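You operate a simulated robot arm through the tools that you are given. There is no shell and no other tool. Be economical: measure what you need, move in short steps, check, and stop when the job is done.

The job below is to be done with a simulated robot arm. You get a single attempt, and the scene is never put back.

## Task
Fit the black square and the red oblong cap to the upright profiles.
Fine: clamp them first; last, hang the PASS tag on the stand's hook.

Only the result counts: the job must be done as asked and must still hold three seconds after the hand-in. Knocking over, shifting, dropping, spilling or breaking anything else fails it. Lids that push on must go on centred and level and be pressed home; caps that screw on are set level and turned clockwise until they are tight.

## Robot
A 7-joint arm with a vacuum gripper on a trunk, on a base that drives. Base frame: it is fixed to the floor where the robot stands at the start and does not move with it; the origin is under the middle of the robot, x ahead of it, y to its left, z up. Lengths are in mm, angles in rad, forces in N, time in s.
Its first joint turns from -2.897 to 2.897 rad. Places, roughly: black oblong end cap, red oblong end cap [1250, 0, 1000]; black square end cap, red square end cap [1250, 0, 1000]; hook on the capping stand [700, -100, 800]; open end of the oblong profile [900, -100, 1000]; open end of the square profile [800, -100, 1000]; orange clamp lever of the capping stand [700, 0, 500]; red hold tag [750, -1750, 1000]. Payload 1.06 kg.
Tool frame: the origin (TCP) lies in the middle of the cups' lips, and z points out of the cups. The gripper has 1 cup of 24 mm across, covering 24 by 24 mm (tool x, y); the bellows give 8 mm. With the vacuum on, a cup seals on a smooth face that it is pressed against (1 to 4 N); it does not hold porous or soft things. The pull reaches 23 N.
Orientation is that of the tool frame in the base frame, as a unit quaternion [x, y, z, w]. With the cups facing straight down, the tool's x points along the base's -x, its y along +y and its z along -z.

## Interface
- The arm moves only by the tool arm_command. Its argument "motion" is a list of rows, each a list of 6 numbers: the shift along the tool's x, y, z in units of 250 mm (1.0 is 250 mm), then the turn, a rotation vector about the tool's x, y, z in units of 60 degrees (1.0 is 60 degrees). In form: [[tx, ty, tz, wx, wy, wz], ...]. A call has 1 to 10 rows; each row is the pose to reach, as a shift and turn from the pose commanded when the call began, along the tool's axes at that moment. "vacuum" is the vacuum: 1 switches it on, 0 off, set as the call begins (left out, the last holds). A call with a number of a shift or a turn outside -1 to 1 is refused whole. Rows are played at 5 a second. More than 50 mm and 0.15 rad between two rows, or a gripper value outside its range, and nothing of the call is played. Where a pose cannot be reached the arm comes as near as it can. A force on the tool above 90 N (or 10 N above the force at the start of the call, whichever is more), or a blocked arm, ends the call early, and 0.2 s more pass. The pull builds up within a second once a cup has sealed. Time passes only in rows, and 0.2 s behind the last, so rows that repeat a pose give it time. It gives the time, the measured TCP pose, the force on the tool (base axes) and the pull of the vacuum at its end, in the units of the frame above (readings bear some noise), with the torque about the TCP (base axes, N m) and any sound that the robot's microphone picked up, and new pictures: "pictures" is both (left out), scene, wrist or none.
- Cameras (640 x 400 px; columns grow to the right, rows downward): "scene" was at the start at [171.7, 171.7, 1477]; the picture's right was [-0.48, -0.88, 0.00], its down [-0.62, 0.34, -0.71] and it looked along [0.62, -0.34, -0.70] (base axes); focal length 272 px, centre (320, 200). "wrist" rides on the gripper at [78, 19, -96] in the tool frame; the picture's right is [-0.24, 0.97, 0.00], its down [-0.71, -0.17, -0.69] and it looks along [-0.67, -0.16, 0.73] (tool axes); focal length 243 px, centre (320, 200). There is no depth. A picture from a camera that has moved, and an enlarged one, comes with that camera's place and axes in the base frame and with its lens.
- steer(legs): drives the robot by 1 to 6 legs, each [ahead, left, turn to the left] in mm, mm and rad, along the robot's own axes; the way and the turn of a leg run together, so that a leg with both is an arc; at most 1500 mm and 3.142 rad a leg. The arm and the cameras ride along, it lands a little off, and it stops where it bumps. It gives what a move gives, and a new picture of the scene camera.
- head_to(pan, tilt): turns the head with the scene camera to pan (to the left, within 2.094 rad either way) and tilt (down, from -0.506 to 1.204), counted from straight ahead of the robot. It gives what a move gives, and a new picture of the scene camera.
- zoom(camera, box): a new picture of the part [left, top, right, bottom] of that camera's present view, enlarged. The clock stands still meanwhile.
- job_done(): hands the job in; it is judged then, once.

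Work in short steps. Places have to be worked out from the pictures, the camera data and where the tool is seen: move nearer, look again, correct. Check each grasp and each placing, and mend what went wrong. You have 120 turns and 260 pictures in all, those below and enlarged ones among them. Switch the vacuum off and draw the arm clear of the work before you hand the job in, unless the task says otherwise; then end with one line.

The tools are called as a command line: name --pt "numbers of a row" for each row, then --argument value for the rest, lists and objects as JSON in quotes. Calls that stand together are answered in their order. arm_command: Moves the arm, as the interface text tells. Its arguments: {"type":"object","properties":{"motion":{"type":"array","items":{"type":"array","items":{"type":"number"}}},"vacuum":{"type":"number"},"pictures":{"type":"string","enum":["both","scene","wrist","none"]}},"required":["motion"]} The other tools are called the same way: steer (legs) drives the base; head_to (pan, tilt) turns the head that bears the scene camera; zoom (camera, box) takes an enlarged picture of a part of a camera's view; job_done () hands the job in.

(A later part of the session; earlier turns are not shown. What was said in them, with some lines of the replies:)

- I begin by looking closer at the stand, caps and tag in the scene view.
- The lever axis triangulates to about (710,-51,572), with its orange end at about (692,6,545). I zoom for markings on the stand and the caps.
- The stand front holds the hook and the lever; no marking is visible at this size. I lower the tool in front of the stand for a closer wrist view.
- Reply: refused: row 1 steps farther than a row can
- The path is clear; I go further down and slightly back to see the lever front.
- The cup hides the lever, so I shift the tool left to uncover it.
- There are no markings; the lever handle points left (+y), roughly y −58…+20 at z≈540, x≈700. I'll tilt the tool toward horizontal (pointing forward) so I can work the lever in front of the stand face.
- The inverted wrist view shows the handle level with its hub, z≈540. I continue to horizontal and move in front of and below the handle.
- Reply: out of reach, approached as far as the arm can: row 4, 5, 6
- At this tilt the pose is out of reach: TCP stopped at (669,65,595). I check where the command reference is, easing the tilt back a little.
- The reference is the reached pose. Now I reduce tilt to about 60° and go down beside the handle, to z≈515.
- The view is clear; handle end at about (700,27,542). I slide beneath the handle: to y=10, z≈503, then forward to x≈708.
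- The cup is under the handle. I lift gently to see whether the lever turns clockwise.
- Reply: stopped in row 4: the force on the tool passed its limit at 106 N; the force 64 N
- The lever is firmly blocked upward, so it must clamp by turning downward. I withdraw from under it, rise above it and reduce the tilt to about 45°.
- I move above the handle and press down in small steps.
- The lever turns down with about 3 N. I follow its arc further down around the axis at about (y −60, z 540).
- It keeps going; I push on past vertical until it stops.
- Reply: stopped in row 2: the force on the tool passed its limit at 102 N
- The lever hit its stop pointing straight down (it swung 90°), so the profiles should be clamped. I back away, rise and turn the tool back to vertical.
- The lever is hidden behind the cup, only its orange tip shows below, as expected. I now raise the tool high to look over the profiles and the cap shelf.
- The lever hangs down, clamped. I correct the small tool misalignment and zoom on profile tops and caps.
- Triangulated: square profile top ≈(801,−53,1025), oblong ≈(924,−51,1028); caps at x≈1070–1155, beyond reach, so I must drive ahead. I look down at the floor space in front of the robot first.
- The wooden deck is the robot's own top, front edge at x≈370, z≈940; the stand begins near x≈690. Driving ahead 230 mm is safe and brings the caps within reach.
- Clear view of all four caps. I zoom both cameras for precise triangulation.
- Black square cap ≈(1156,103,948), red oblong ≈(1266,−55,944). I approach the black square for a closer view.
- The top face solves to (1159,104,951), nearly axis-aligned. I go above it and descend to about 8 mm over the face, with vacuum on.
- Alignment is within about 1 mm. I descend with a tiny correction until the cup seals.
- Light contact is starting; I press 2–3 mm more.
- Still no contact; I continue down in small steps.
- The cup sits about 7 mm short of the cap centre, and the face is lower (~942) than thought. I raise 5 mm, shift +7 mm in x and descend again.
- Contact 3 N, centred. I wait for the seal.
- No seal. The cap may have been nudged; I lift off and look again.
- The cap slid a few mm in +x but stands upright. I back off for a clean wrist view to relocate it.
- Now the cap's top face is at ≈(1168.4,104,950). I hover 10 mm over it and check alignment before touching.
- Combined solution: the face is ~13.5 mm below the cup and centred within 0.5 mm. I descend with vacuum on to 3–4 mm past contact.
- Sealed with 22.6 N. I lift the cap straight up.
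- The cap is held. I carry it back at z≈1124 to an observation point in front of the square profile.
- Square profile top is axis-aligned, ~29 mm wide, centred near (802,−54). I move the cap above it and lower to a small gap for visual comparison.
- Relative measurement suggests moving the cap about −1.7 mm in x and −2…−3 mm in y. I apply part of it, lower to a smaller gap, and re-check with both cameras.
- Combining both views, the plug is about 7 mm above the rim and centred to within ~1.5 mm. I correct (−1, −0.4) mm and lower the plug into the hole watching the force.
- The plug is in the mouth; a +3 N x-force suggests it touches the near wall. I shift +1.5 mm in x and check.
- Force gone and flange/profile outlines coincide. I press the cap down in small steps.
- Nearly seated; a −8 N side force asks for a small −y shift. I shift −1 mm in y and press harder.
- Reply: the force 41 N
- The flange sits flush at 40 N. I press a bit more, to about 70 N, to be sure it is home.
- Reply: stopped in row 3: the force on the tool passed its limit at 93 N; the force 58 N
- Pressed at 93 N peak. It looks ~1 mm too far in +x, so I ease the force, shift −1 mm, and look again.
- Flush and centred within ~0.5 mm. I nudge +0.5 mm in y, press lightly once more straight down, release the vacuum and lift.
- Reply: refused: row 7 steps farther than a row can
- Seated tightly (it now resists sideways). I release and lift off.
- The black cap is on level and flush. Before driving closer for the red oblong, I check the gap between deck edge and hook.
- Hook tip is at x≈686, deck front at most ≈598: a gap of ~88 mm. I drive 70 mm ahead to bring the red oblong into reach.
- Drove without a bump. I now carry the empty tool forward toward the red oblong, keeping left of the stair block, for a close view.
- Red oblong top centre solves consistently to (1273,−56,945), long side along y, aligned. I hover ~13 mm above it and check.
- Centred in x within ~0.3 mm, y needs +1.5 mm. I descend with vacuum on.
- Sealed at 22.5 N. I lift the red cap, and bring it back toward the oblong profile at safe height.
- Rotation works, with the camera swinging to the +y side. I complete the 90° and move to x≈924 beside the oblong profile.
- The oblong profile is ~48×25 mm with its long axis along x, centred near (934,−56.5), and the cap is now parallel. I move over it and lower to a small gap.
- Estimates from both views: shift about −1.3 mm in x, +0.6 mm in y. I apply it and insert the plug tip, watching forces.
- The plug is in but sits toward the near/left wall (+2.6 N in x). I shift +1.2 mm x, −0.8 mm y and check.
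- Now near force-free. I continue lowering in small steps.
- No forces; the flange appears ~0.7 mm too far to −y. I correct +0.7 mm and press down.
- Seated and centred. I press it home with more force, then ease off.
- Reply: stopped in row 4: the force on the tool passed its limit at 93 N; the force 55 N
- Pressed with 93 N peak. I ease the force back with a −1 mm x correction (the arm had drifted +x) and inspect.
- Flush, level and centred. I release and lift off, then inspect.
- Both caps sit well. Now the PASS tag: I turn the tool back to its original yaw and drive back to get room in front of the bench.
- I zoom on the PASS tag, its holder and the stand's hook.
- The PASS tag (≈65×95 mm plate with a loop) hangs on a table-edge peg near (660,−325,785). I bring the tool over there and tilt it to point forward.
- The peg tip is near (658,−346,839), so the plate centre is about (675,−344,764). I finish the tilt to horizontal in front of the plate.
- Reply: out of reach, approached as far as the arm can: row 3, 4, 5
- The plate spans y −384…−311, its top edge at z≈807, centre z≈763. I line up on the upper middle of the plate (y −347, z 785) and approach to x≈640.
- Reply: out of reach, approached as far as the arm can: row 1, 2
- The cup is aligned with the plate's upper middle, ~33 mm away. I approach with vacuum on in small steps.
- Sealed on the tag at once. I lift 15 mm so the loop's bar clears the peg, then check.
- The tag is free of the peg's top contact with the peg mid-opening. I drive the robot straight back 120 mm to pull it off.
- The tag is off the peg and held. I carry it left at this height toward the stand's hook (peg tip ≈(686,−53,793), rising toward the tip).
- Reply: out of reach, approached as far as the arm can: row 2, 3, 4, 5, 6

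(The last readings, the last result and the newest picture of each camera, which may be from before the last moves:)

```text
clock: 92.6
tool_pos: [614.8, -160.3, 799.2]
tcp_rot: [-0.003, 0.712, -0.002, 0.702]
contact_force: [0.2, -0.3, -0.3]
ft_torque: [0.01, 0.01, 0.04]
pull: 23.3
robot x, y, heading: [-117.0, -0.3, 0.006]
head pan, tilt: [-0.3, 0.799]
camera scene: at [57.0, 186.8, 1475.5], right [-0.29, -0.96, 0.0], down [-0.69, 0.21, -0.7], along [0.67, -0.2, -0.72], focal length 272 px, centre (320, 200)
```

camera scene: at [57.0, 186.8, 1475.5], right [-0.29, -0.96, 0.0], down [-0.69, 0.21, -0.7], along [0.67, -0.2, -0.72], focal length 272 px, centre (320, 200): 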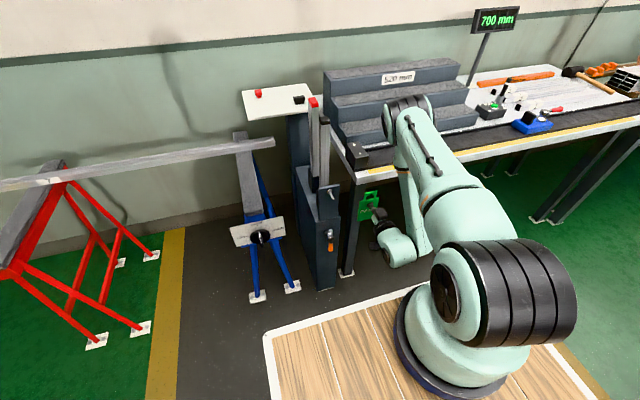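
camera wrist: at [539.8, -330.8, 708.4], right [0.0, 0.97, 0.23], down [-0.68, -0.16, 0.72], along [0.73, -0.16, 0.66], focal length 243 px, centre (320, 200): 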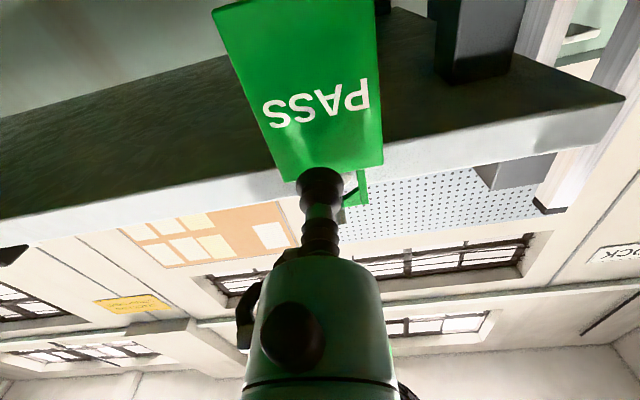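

The horizontal tool has an inner reach limit (~750 mm). I drive back 70 mm more to get into the comfortable range.

steer --legs '[[-70, 0, 0]]'

arm_command --pt "0.03 0.12 0.07 0 0 0" --pt "0.06 0.24 0.14 0 0 0" --pt "0.1 0.36 0.2 0 0 0" --pt "0.14 0.426 0.25 0 0 0" --pt "0.14 0.426 0.25 0 0 0" --pictures "both"

zoom --camera "scene" --box '[270, 150, 390, 250]'

```text
clock: 93.6
tool_pos: [543.8, -160.4, 797.9]
tcp_rot: [-0.002, 0.712, -0.002, 0.702]
contact_force: [0.0, -0.3, 0.0]
ft_torque: [0.01, -0.04, -0.04]
pull: 23.1
robot x, y, heading: [-189.5, -2.4, 0.01]
head pan, tilt: [-0.3, 0.799]
camera scene: at [-13.1, 186.5, 1475.5], right [-0.29, -0.96, 0.0], down [-0.69, 0.21, -0.7], along [0.67, -0.2, -0.72], focal length 272 px, centre (320, 200)
```

scene: 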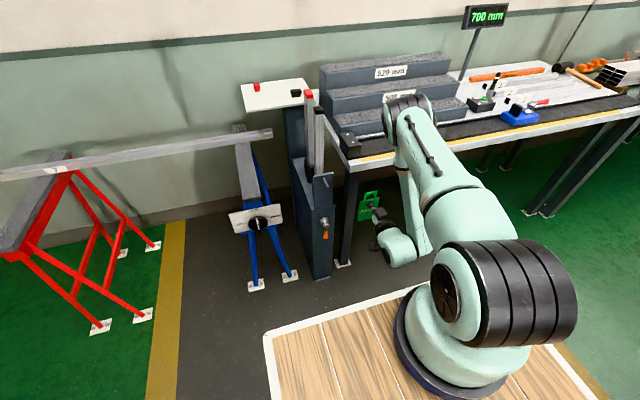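

```text
clock: 94.8
tool_pos: [608.9, -122.7, 770.0]
tcp_rot: [-0.007, 0.715, 0.033, 0.699]
contact_force: [-0.5, -0.2, -0.6]
ft_torque: [-0.01, 0.0, 0.01]
pull: 22.6
out of reach, approached as far as the arm can: row 1, 2, 3, 4, 5
robot x, y, heading: [-191.3, -1.8, 0.015]
head pan, tilt: [-0.3, 0.799]
camera scene: at [-13.1, 186.5, 1475.5], right [-0.29, -0.96, 0.0], down [-0.69, 0.21, -0.7], along [0.67, -0.2, -0.72], focal length 272 px, centre (320, 200)
camera wrist: at [508.9, -106.9, 694.1], right [-0.05, 0.96, 0.27], down [-0.66, -0.23, 0.72], along [0.75, -0.14, 0.64], focal length 243 px, centre (320, 200)
```

scene: 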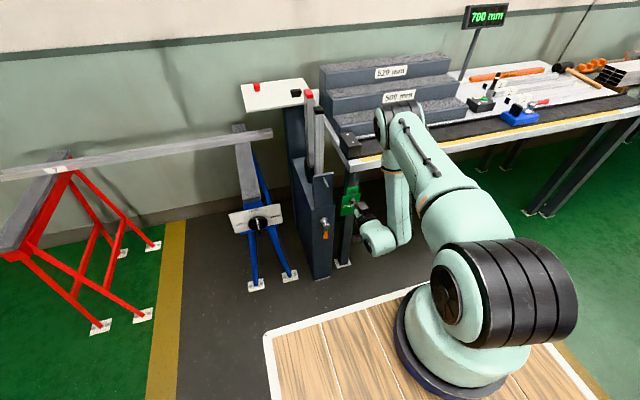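
wrist: 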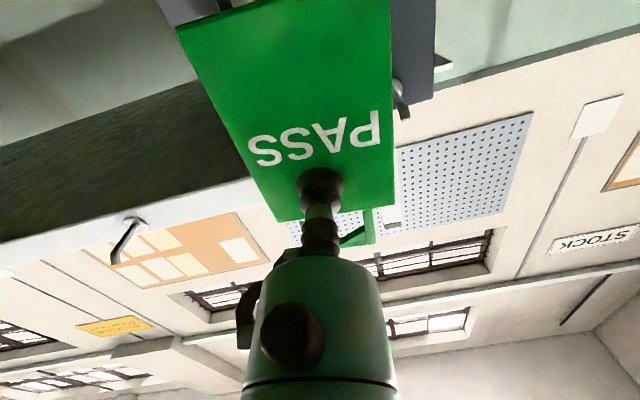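

```text
4.00 times, centred on (330, 200) of scene
camera zoom: at [-13.1, 186.5, 1475.5], right [-0.29, -0.96, 0.0], down [-0.69, 0.21, -0.7], along [0.67, -0.2, -0.72], focal length 1089 px, centre (280, 200)
```

zoom: 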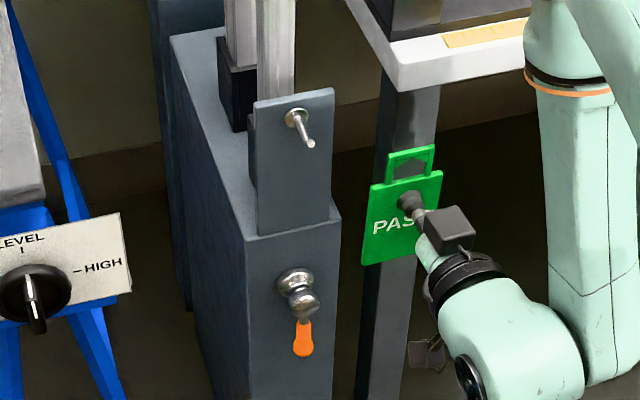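

The arm reached the tag pose comfortably at a relative position (671,−348); I'll reproduce that by strafing the base left ~296 mm and doing the final approach by driving. First strafe.

steer --legs '[[0, 296, 0]]'

arm_command --pt "0 -0.1 -0.1 0.027 -0.011 -0.018" --pt "0.02 -0.22 -0.2 0.054 -0.022 -0.035" --pt "0.03 -0.36 -0.27 0.054 -0.022 -0.035" --pt "0.04 -0.5 -0.34 0.054 -0.022 -0.035" --pt "0.05 -0.64 -0.4 0.054 -0.022 -0.035" --pt "0.056 -0.78 -0.46 0.054 -0.022 -0.035" --pt "0.056 -0.91 -0.5 0.054 -0.022 -0.035" --pt "0.056 -0.91 -0.5 0.054 -0.022 -0.035" --pictures "scene"

```text
clock: 96.8
tool_pos: [606.2, 167.6, 769.1]
tcp_rot: [-0.007, 0.715, 0.032, 0.699]
contact_force: [0.1, -1.0, -0.1]
ft_torque: [0.01, -0.03, 0.0]
pull: 22.9
robot x, y, heading: [-188.6, 288.2, 0.009]
head pan, tilt: [-0.3, 0.799]
camera scene: at [-15.5, 476.9, 1475.5], right [-0.29, -0.96, 0.0], down [-0.69, 0.21, -0.7], along [0.67, -0.2, -0.72], focal length 272 px, centre (320, 200)
```

scene: 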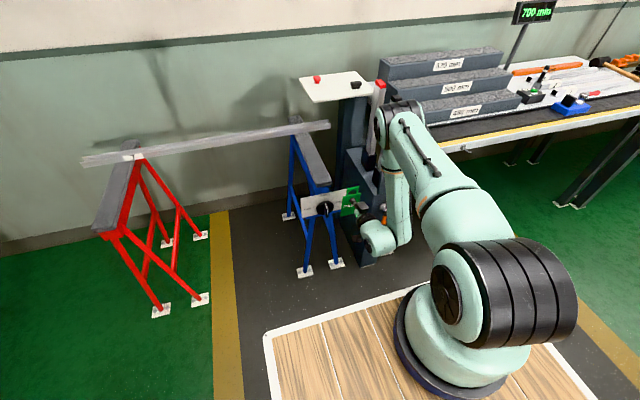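

```text
clock: 98.6
tool_pos: [494.5, -67.2, 749.2]
tcp_rot: [0.0, 0.707, -0.001, 0.707]
contact_force: [0.0, 0.8, 0.0]
ft_torque: [-0.03, 0.01, -0.01]
pull: 23.1
robot x, y, heading: [-189.1, 287.7, 0.007]
head pan, tilt: [-0.3, 0.799]
camera scene: at [-15.4, 476.8, 1475.5], right [-0.29, -0.96, 0.0], down [-0.69, 0.21, -0.7], along [0.67, -0.2, -0.72], focal length 272 px, centre (320, 200)
```

scene: 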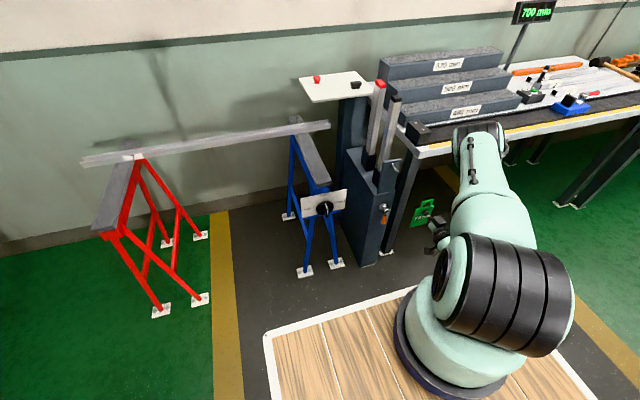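

Orientation is exact now at (494,−67,749). I trim y and z, then drive ahead 140 mm to bring the tag close in front of the hook.

arm_command --pt "-0.024 0.047 0 0 0 0" --pt "-0.024 0.047 0 0 0 0" --pictures "none"

steer --legs '[[140, 0, 0]]'

zoom --camera "scene" --box '[350, 160, 470, 260]'

zoom --camera "wrist" --box '[160, 60, 480, 260]'

```text
clock: 99.2
tool_pos: [494.9, -53.8, 752.8]
tcp_rot: [-0.001, 0.707, -0.001, 0.707]
contact_force: [0.5, 0.2, -0.5]
ft_torque: [0.01, 0.01, 0.0]
pull: 22.7
robot x, y, heading: [-188.7, 289.3, 0.011]
head pan, tilt: [-0.3, 0.799]
```

```text
clock: 100.5
tool_pos: [636.2, -52.9, 752.3]
tcp_rot: [0.0, 0.707, -0.001, 0.707]
contact_force: [0.2, 0.6, 0.2]
ft_torque: [-0.01, -0.01, -0.02]
pull: 22.5
robot x, y, heading: [-51.5, 288.3, 0.009]
head pan, tilt: [-0.3, 0.799]
camera scene: at [126.0, 478.2, 1475.5], right [-0.29, -0.96, 0.0], down [-0.69, 0.21, -0.7], along [0.67, -0.2, -0.72], focal length 272 px, centre (320, 200)
```

scene: 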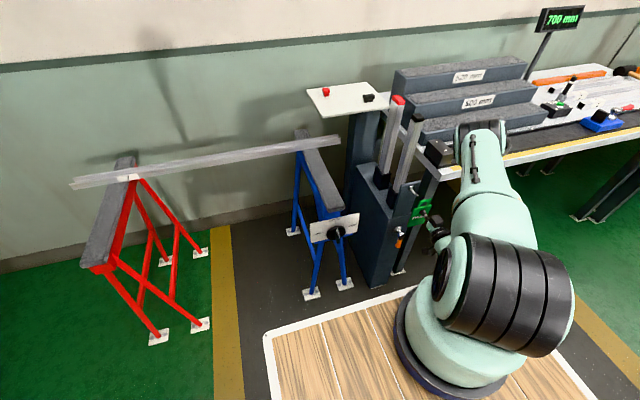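

```text
4.00 times, centred on (410, 210) of scene
camera zoom: at [126.0, 478.2, 1475.5], right [-0.29, -0.96, 0.0], down [-0.69, 0.21, -0.7], along [0.67, -0.2, -0.72], focal length 1089 px, centre (-40, 160)
```

zoom: 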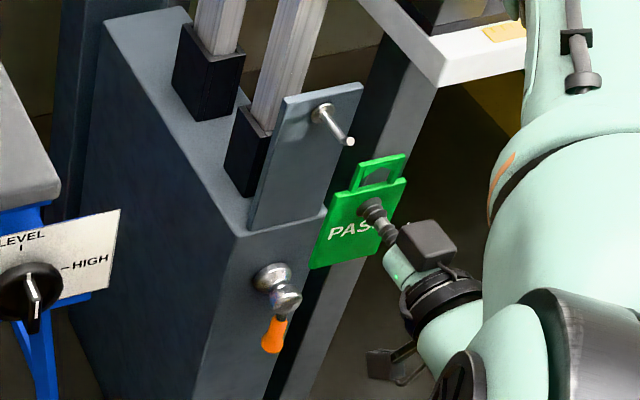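

```text
2.00 times, centred on (320, 160) of wrist
camera zoom: at [539.6, -34.6, 675.8], right [0.0, 0.97, 0.23], down [-0.69, -0.17, 0.71], along [0.73, -0.16, 0.67], focal length 485 px, centre (320, 280)
```

zoom: 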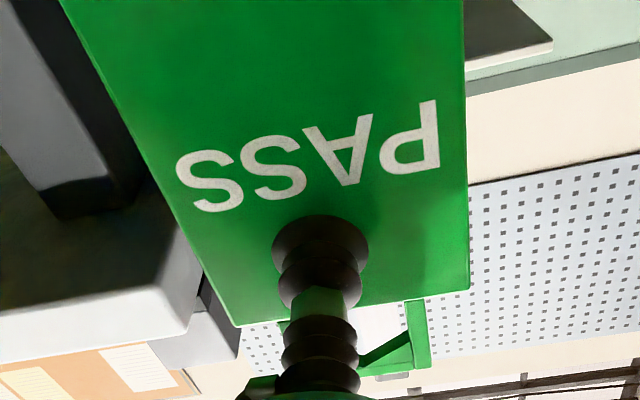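

The loop centre lies ~8 mm to +y of the hook tip and the tip would be low in the opening. I shift −7 mm y and lower 6 mm, then check at higher zoom.

arm_command --pt "0.012 -0.014 0 0 0 0" --pt "0.024 -0.028 0 0 0 0" --pt "0.024 -0.028 0 0 0 0" --pictures "none"

zoom --camera "scene" --box '[390, 180, 450, 230]'

zoom --camera "wrist" --box '[250, 140, 410, 240]'

```text
clock: 101.3
tool_pos: [635.3, -59.8, 748.3]
tcp_rot: [0.0, 0.707, -0.001, 0.707]
contact_force: [0.3, 0.0, -1.1]
ft_torque: [-0.02, 0.02, -0.01]
pull: 22.9
robot x, y, heading: [-48.1, 291.7, 0.006]
head pan, tilt: [-0.3, 0.799]
```

```text
8.00 times, centred on (420, 205) of scene
camera zoom: at [126.0, 478.2, 1475.5], right [-0.29, -0.96, 0.0], down [-0.69, 0.21, -0.7], along [0.67, -0.2, -0.72], focal length 2178 px, centre (-480, 160)
```

zoom: 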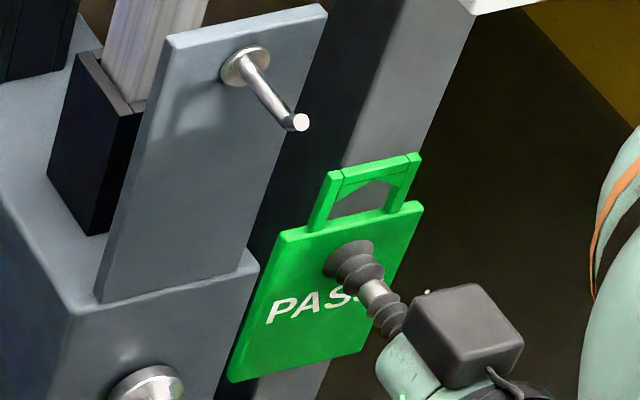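

```text
4.00 times, centred on (330, 190) of wrist
camera zoom: at [539.9, -41.7, 669.8], right [0.0, 0.97, 0.23], down [-0.69, -0.17, 0.71], along [0.73, -0.16, 0.67], focal length 970 px, centre (280, 240)
```

zoom: 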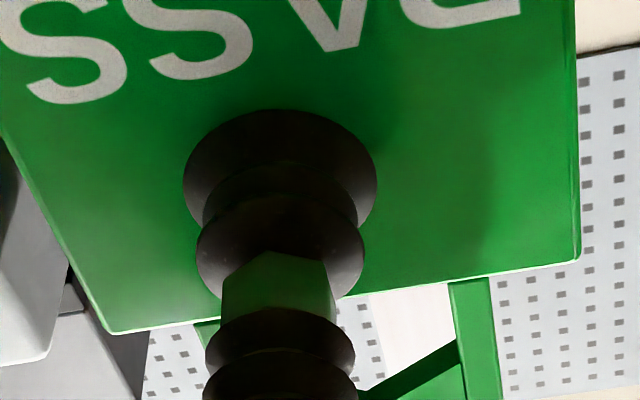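

Projection shows the loop centre will meet the hook tip within ~2.5 mm. I move +2 mm y and advance to just before the tip with the arm, then verify.

arm_command --pt "0.004 0.008 0.06 0 0 0" --pt "0.004 0.008 0.11 0 0 0" --pt "0.004 0.008 0.15 0 0 0" --pt "0.004 0.008 0.15 0 0 0" --pictures "none"

zoom --camera "scene" --box '[380, 170, 440, 220]'

```text
clock: 102.3
tool_pos: [674.3, -56.3, 746.8]
tcp_rot: [0.0, 0.707, -0.001, 0.707]
contact_force: [-0.4, -0.3, -0.1]
ft_torque: [-0.03, -0.02, -0.01]
pull: 23.1
robot x, y, heading: [-49.0, 289.7, 0.009]
head pan, tilt: [-0.3, 0.799]
```

```text
8.00 times, centred on (410, 195) of scene
camera zoom: at [126.0, 478.2, 1475.5], right [-0.29, -0.96, 0.0], down [-0.69, 0.21, -0.7], along [0.67, -0.2, -0.72], focal length 2178 px, centre (-400, 240)
```

zoom: 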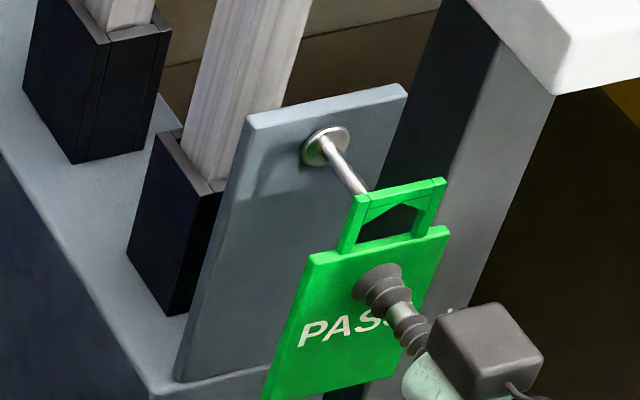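

The tip now lies exactly where the opening centre will arrive. I advance onto the hook, descending slightly along its slope.

arm_command --pt "0 0 0.024 0 0 0" --pt "0.002 0 0.048 0 0 0" --pt "0.007 0 0.072 0 0 0" --pt "0.013 0 0.096 0 0 0" --pt "0.02 0 0.124 0 0 0" --pt "0.02 0 0.124 0 0 0" --pictures "none"

zoom --camera "scene" --box '[380, 170, 440, 220]'

zoom --camera "wrist" --box '[240, 120, 440, 240]'

```text
clock: 103.7
tool_pos: [703.6, -58.3, 742.5]
tcp_rot: [-0.001, 0.707, 0.0, 0.707]
contact_force: [-0.5, 0.5, 0.9]
ft_torque: [-0.01, 0.0, -0.02]
pull: 22.5
robot x, y, heading: [-48.4, 288.3, 0.01]
head pan, tilt: [-0.3, 0.799]
```

```text
8.00 times, centred on (410, 195) of scene
camera zoom: at [126.1, 478.2, 1475.5], right [-0.29, -0.96, 0.0], down [-0.69, 0.21, -0.7], along [0.67, -0.2, -0.72], focal length 2178 px, centre (-400, 240)
```

zoom: 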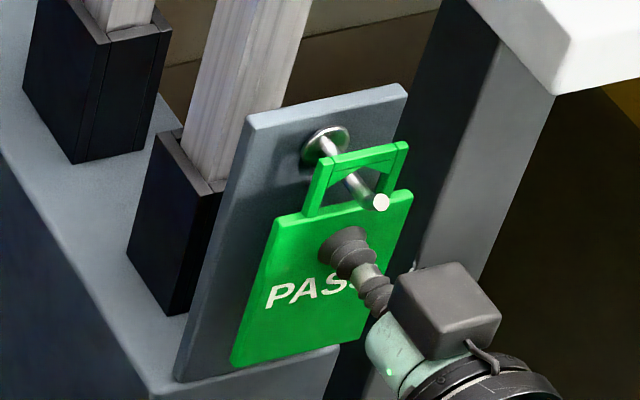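

```text
3.20 times, centred on (340, 180) of wrist
camera zoom: at [607.2, -39.3, 663.9], right [0.0, 0.97, 0.23], down [-0.69, -0.17, 0.71], along [0.73, -0.16, 0.67], focal length 776 px, centre (256, 264)
```

zoom: 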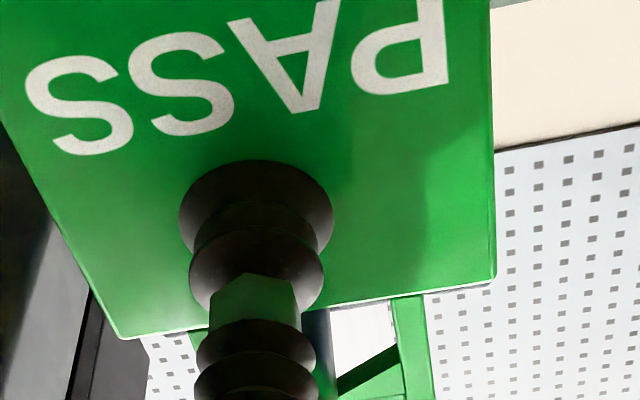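

The peg is through the loop. I lower in small steps until the bar rests on the hook.

arm_command --pt "0.01 0 0 0 0 0" --pt "0.02 0 0 0 0 0" --pt "0.03 0 0 0 0 0" --pt "0.036 0 0 0 0 0" --pt "0.036 0 0 0 0 0" --pictures "none"

zoom --camera "scene" --box '[380, 170, 440, 220]'

```text
clock: 104.9
tool_pos: [705.9, -57.8, 734.3]
tcp_rot: [-0.001, 0.706, -0.001, 0.708]
contact_force: [0.5, -0.5, 8.7]
ft_torque: [0.05, 0.06, -0.05]
pull: 23.1
robot x, y, heading: [-48.0, 292.0, 0.009]
head pan, tilt: [-0.3, 0.799]
```

```text
8.00 times, centred on (410, 195) of scene
camera zoom: at [125.8, 478.3, 1475.6], right [-0.29, -0.96, 0.0], down [-0.69, 0.21, -0.7], along [0.67, -0.2, -0.72], focal length 2178 px, centre (-400, 240)
```

zoom: 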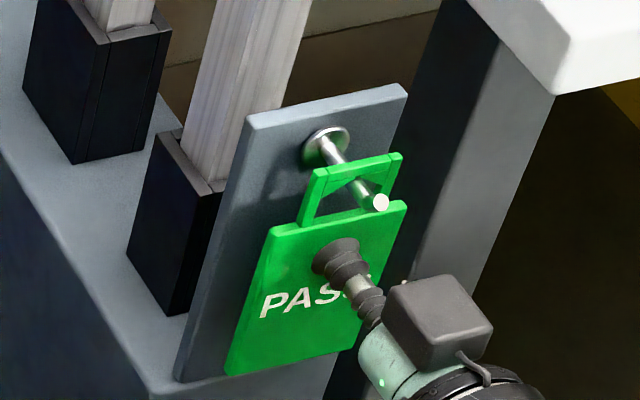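

The bar rests on the hook (8.7 N). I relieve slightly, switch the vacuum off, wait, and back off straight.

arm_command --pt "-0.005 0 0 0 0 0" --pt "-0.005 0 0 0 0 0" --pictures "none"

arm_command --pt "0 0 0 0 0 0" --pt "0 0 0 0 0 0" --pt "0 0 0 0 0 0" --pt "0 0 0 0 0 0" --pt "0 0 0 0 0 0" --pt "0 0 -0.02 0 0 0" --pt "0 0 -0.06 0 0 0" --pt "0 0 -0.14 0 0 0" --pictures "none" --vacuum 0

zoom --camera "scene" --box '[380, 170, 440, 220]'

```text
clock: 105.5
tool_pos: [705.4, -58.7, 734.6]
tcp_rot: [-0.001, 0.707, -0.001, 0.707]
contact_force: [-0.8, 0.1, -0.4]
ft_torque: [-0.05, 0.03, -0.04]
pull: 23.4
robot x, y, heading: [-48.7, 287.7, 0.008]
head pan, tilt: [-0.3, 0.799]
```

```text
clock: 107.3
tool_pos: [670.4, -56.9, 734.9]
tcp_rot: [0.0, 0.707, -0.001, 0.707]
contact_force: [0.4, 0.5, -0.1]
ft_torque: [0.0, -0.03, -0.03]
pull: 0.0
robot x, y, heading: [-52.7, 289.9, 0.012]
head pan, tilt: [-0.3, 0.799]
```

```text
8.00 times, centred on (410, 195) of scene
camera zoom: at [126.1, 478.2, 1475.5], right [-0.29, -0.96, 0.0], down [-0.69, 0.21, -0.7], along [0.67, -0.2, -0.72], focal length 2178 px, centre (-400, 240)
```

zoom: 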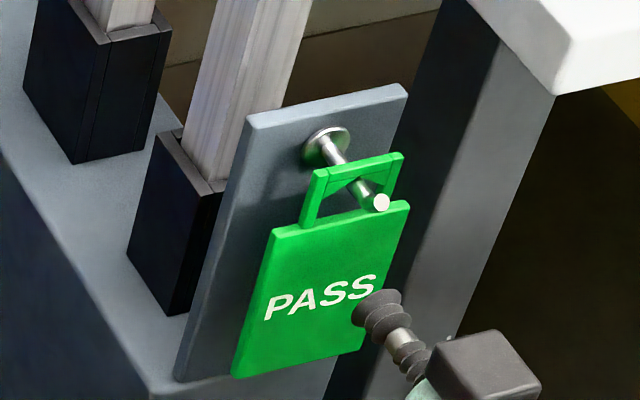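

The PASS tag hangs freely on the hook. I drive the robot back to draw the arm clear and take final looks at the caps, tag and lever.

steer --legs '[[-180, 0, 0]]'

zoom --camera "scene" --box '[310, 70, 430, 270]'

zoom --camera "scene" --box '[360, 80, 420, 120]'

```text
clock: 108.8
tool_pos: [485.5, -61.6, 734.0]
tcp_rot: [0.0, 0.707, -0.001, 0.707]
contact_force: [0.2, -0.2, -0.4]
ft_torque: [0.01, -0.01, 0.0]
pull: 0.1
robot x, y, heading: [-235.8, 288.4, 0.004]
head pan, tilt: [-0.3, 0.799]
camera scene: at [-57.6, 476.4, 1475.5], right [-0.29, -0.96, 0.0], down [-0.69, 0.21, -0.7], along [0.67, -0.2, -0.72], focal length 272 px, centre (320, 200)
```

scene: 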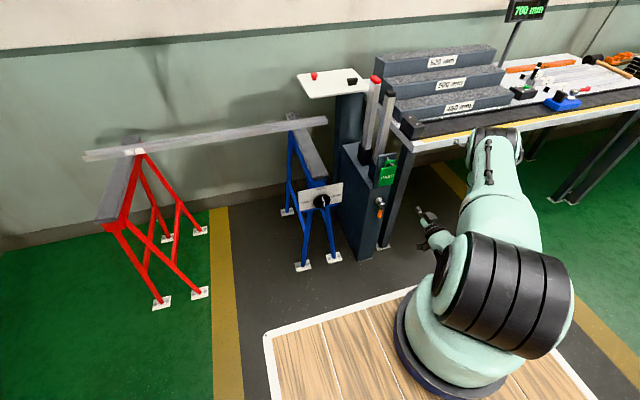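

```text
2.00 times, centred on (370, 170) of scene
camera zoom: at [-57.6, 476.4, 1475.5], right [-0.29, -0.96, 0.0], down [-0.69, 0.21, -0.7], along [0.67, -0.2, -0.72], focal length 544 px, centre (220, 260)
```

zoom: 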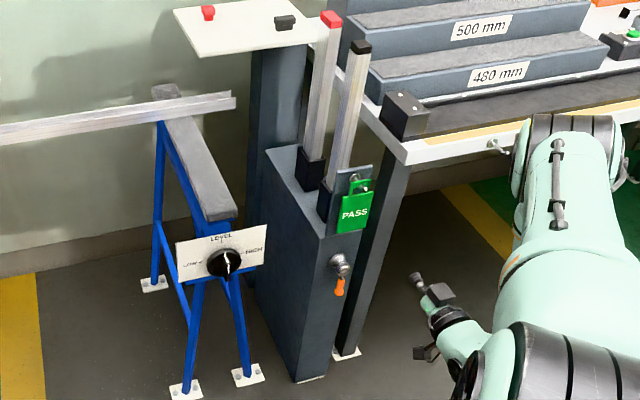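

```text
10.00 times, centred on (390, 100) of scene
camera zoom: at [-57.6, 476.4, 1475.5], right [-0.29, -0.96, 0.0], down [-0.69, 0.21, -0.7], along [0.67, -0.2, -0.72], focal length 2722 px, centre (-380, 1200)
```

zoom: 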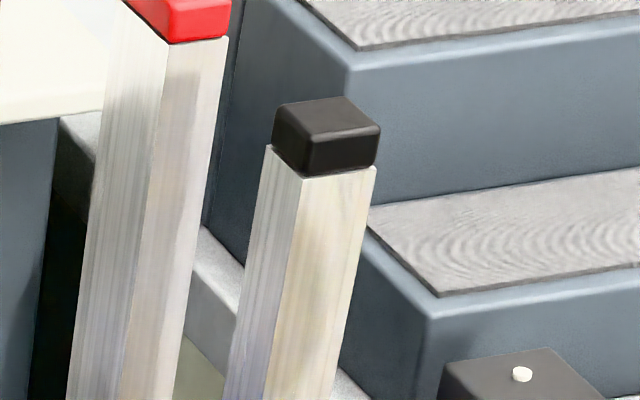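

Caps are flush, the lever is clamped, the tag hangs still, vacuum is off and the arm is clear. I hand in.

job_done

```text
The job is handed in.
```

I clamped the profiles first, then pressed the black square cap and the red oblong cap home, and hung the PASS tag on the stand's hook; the job is handed in.
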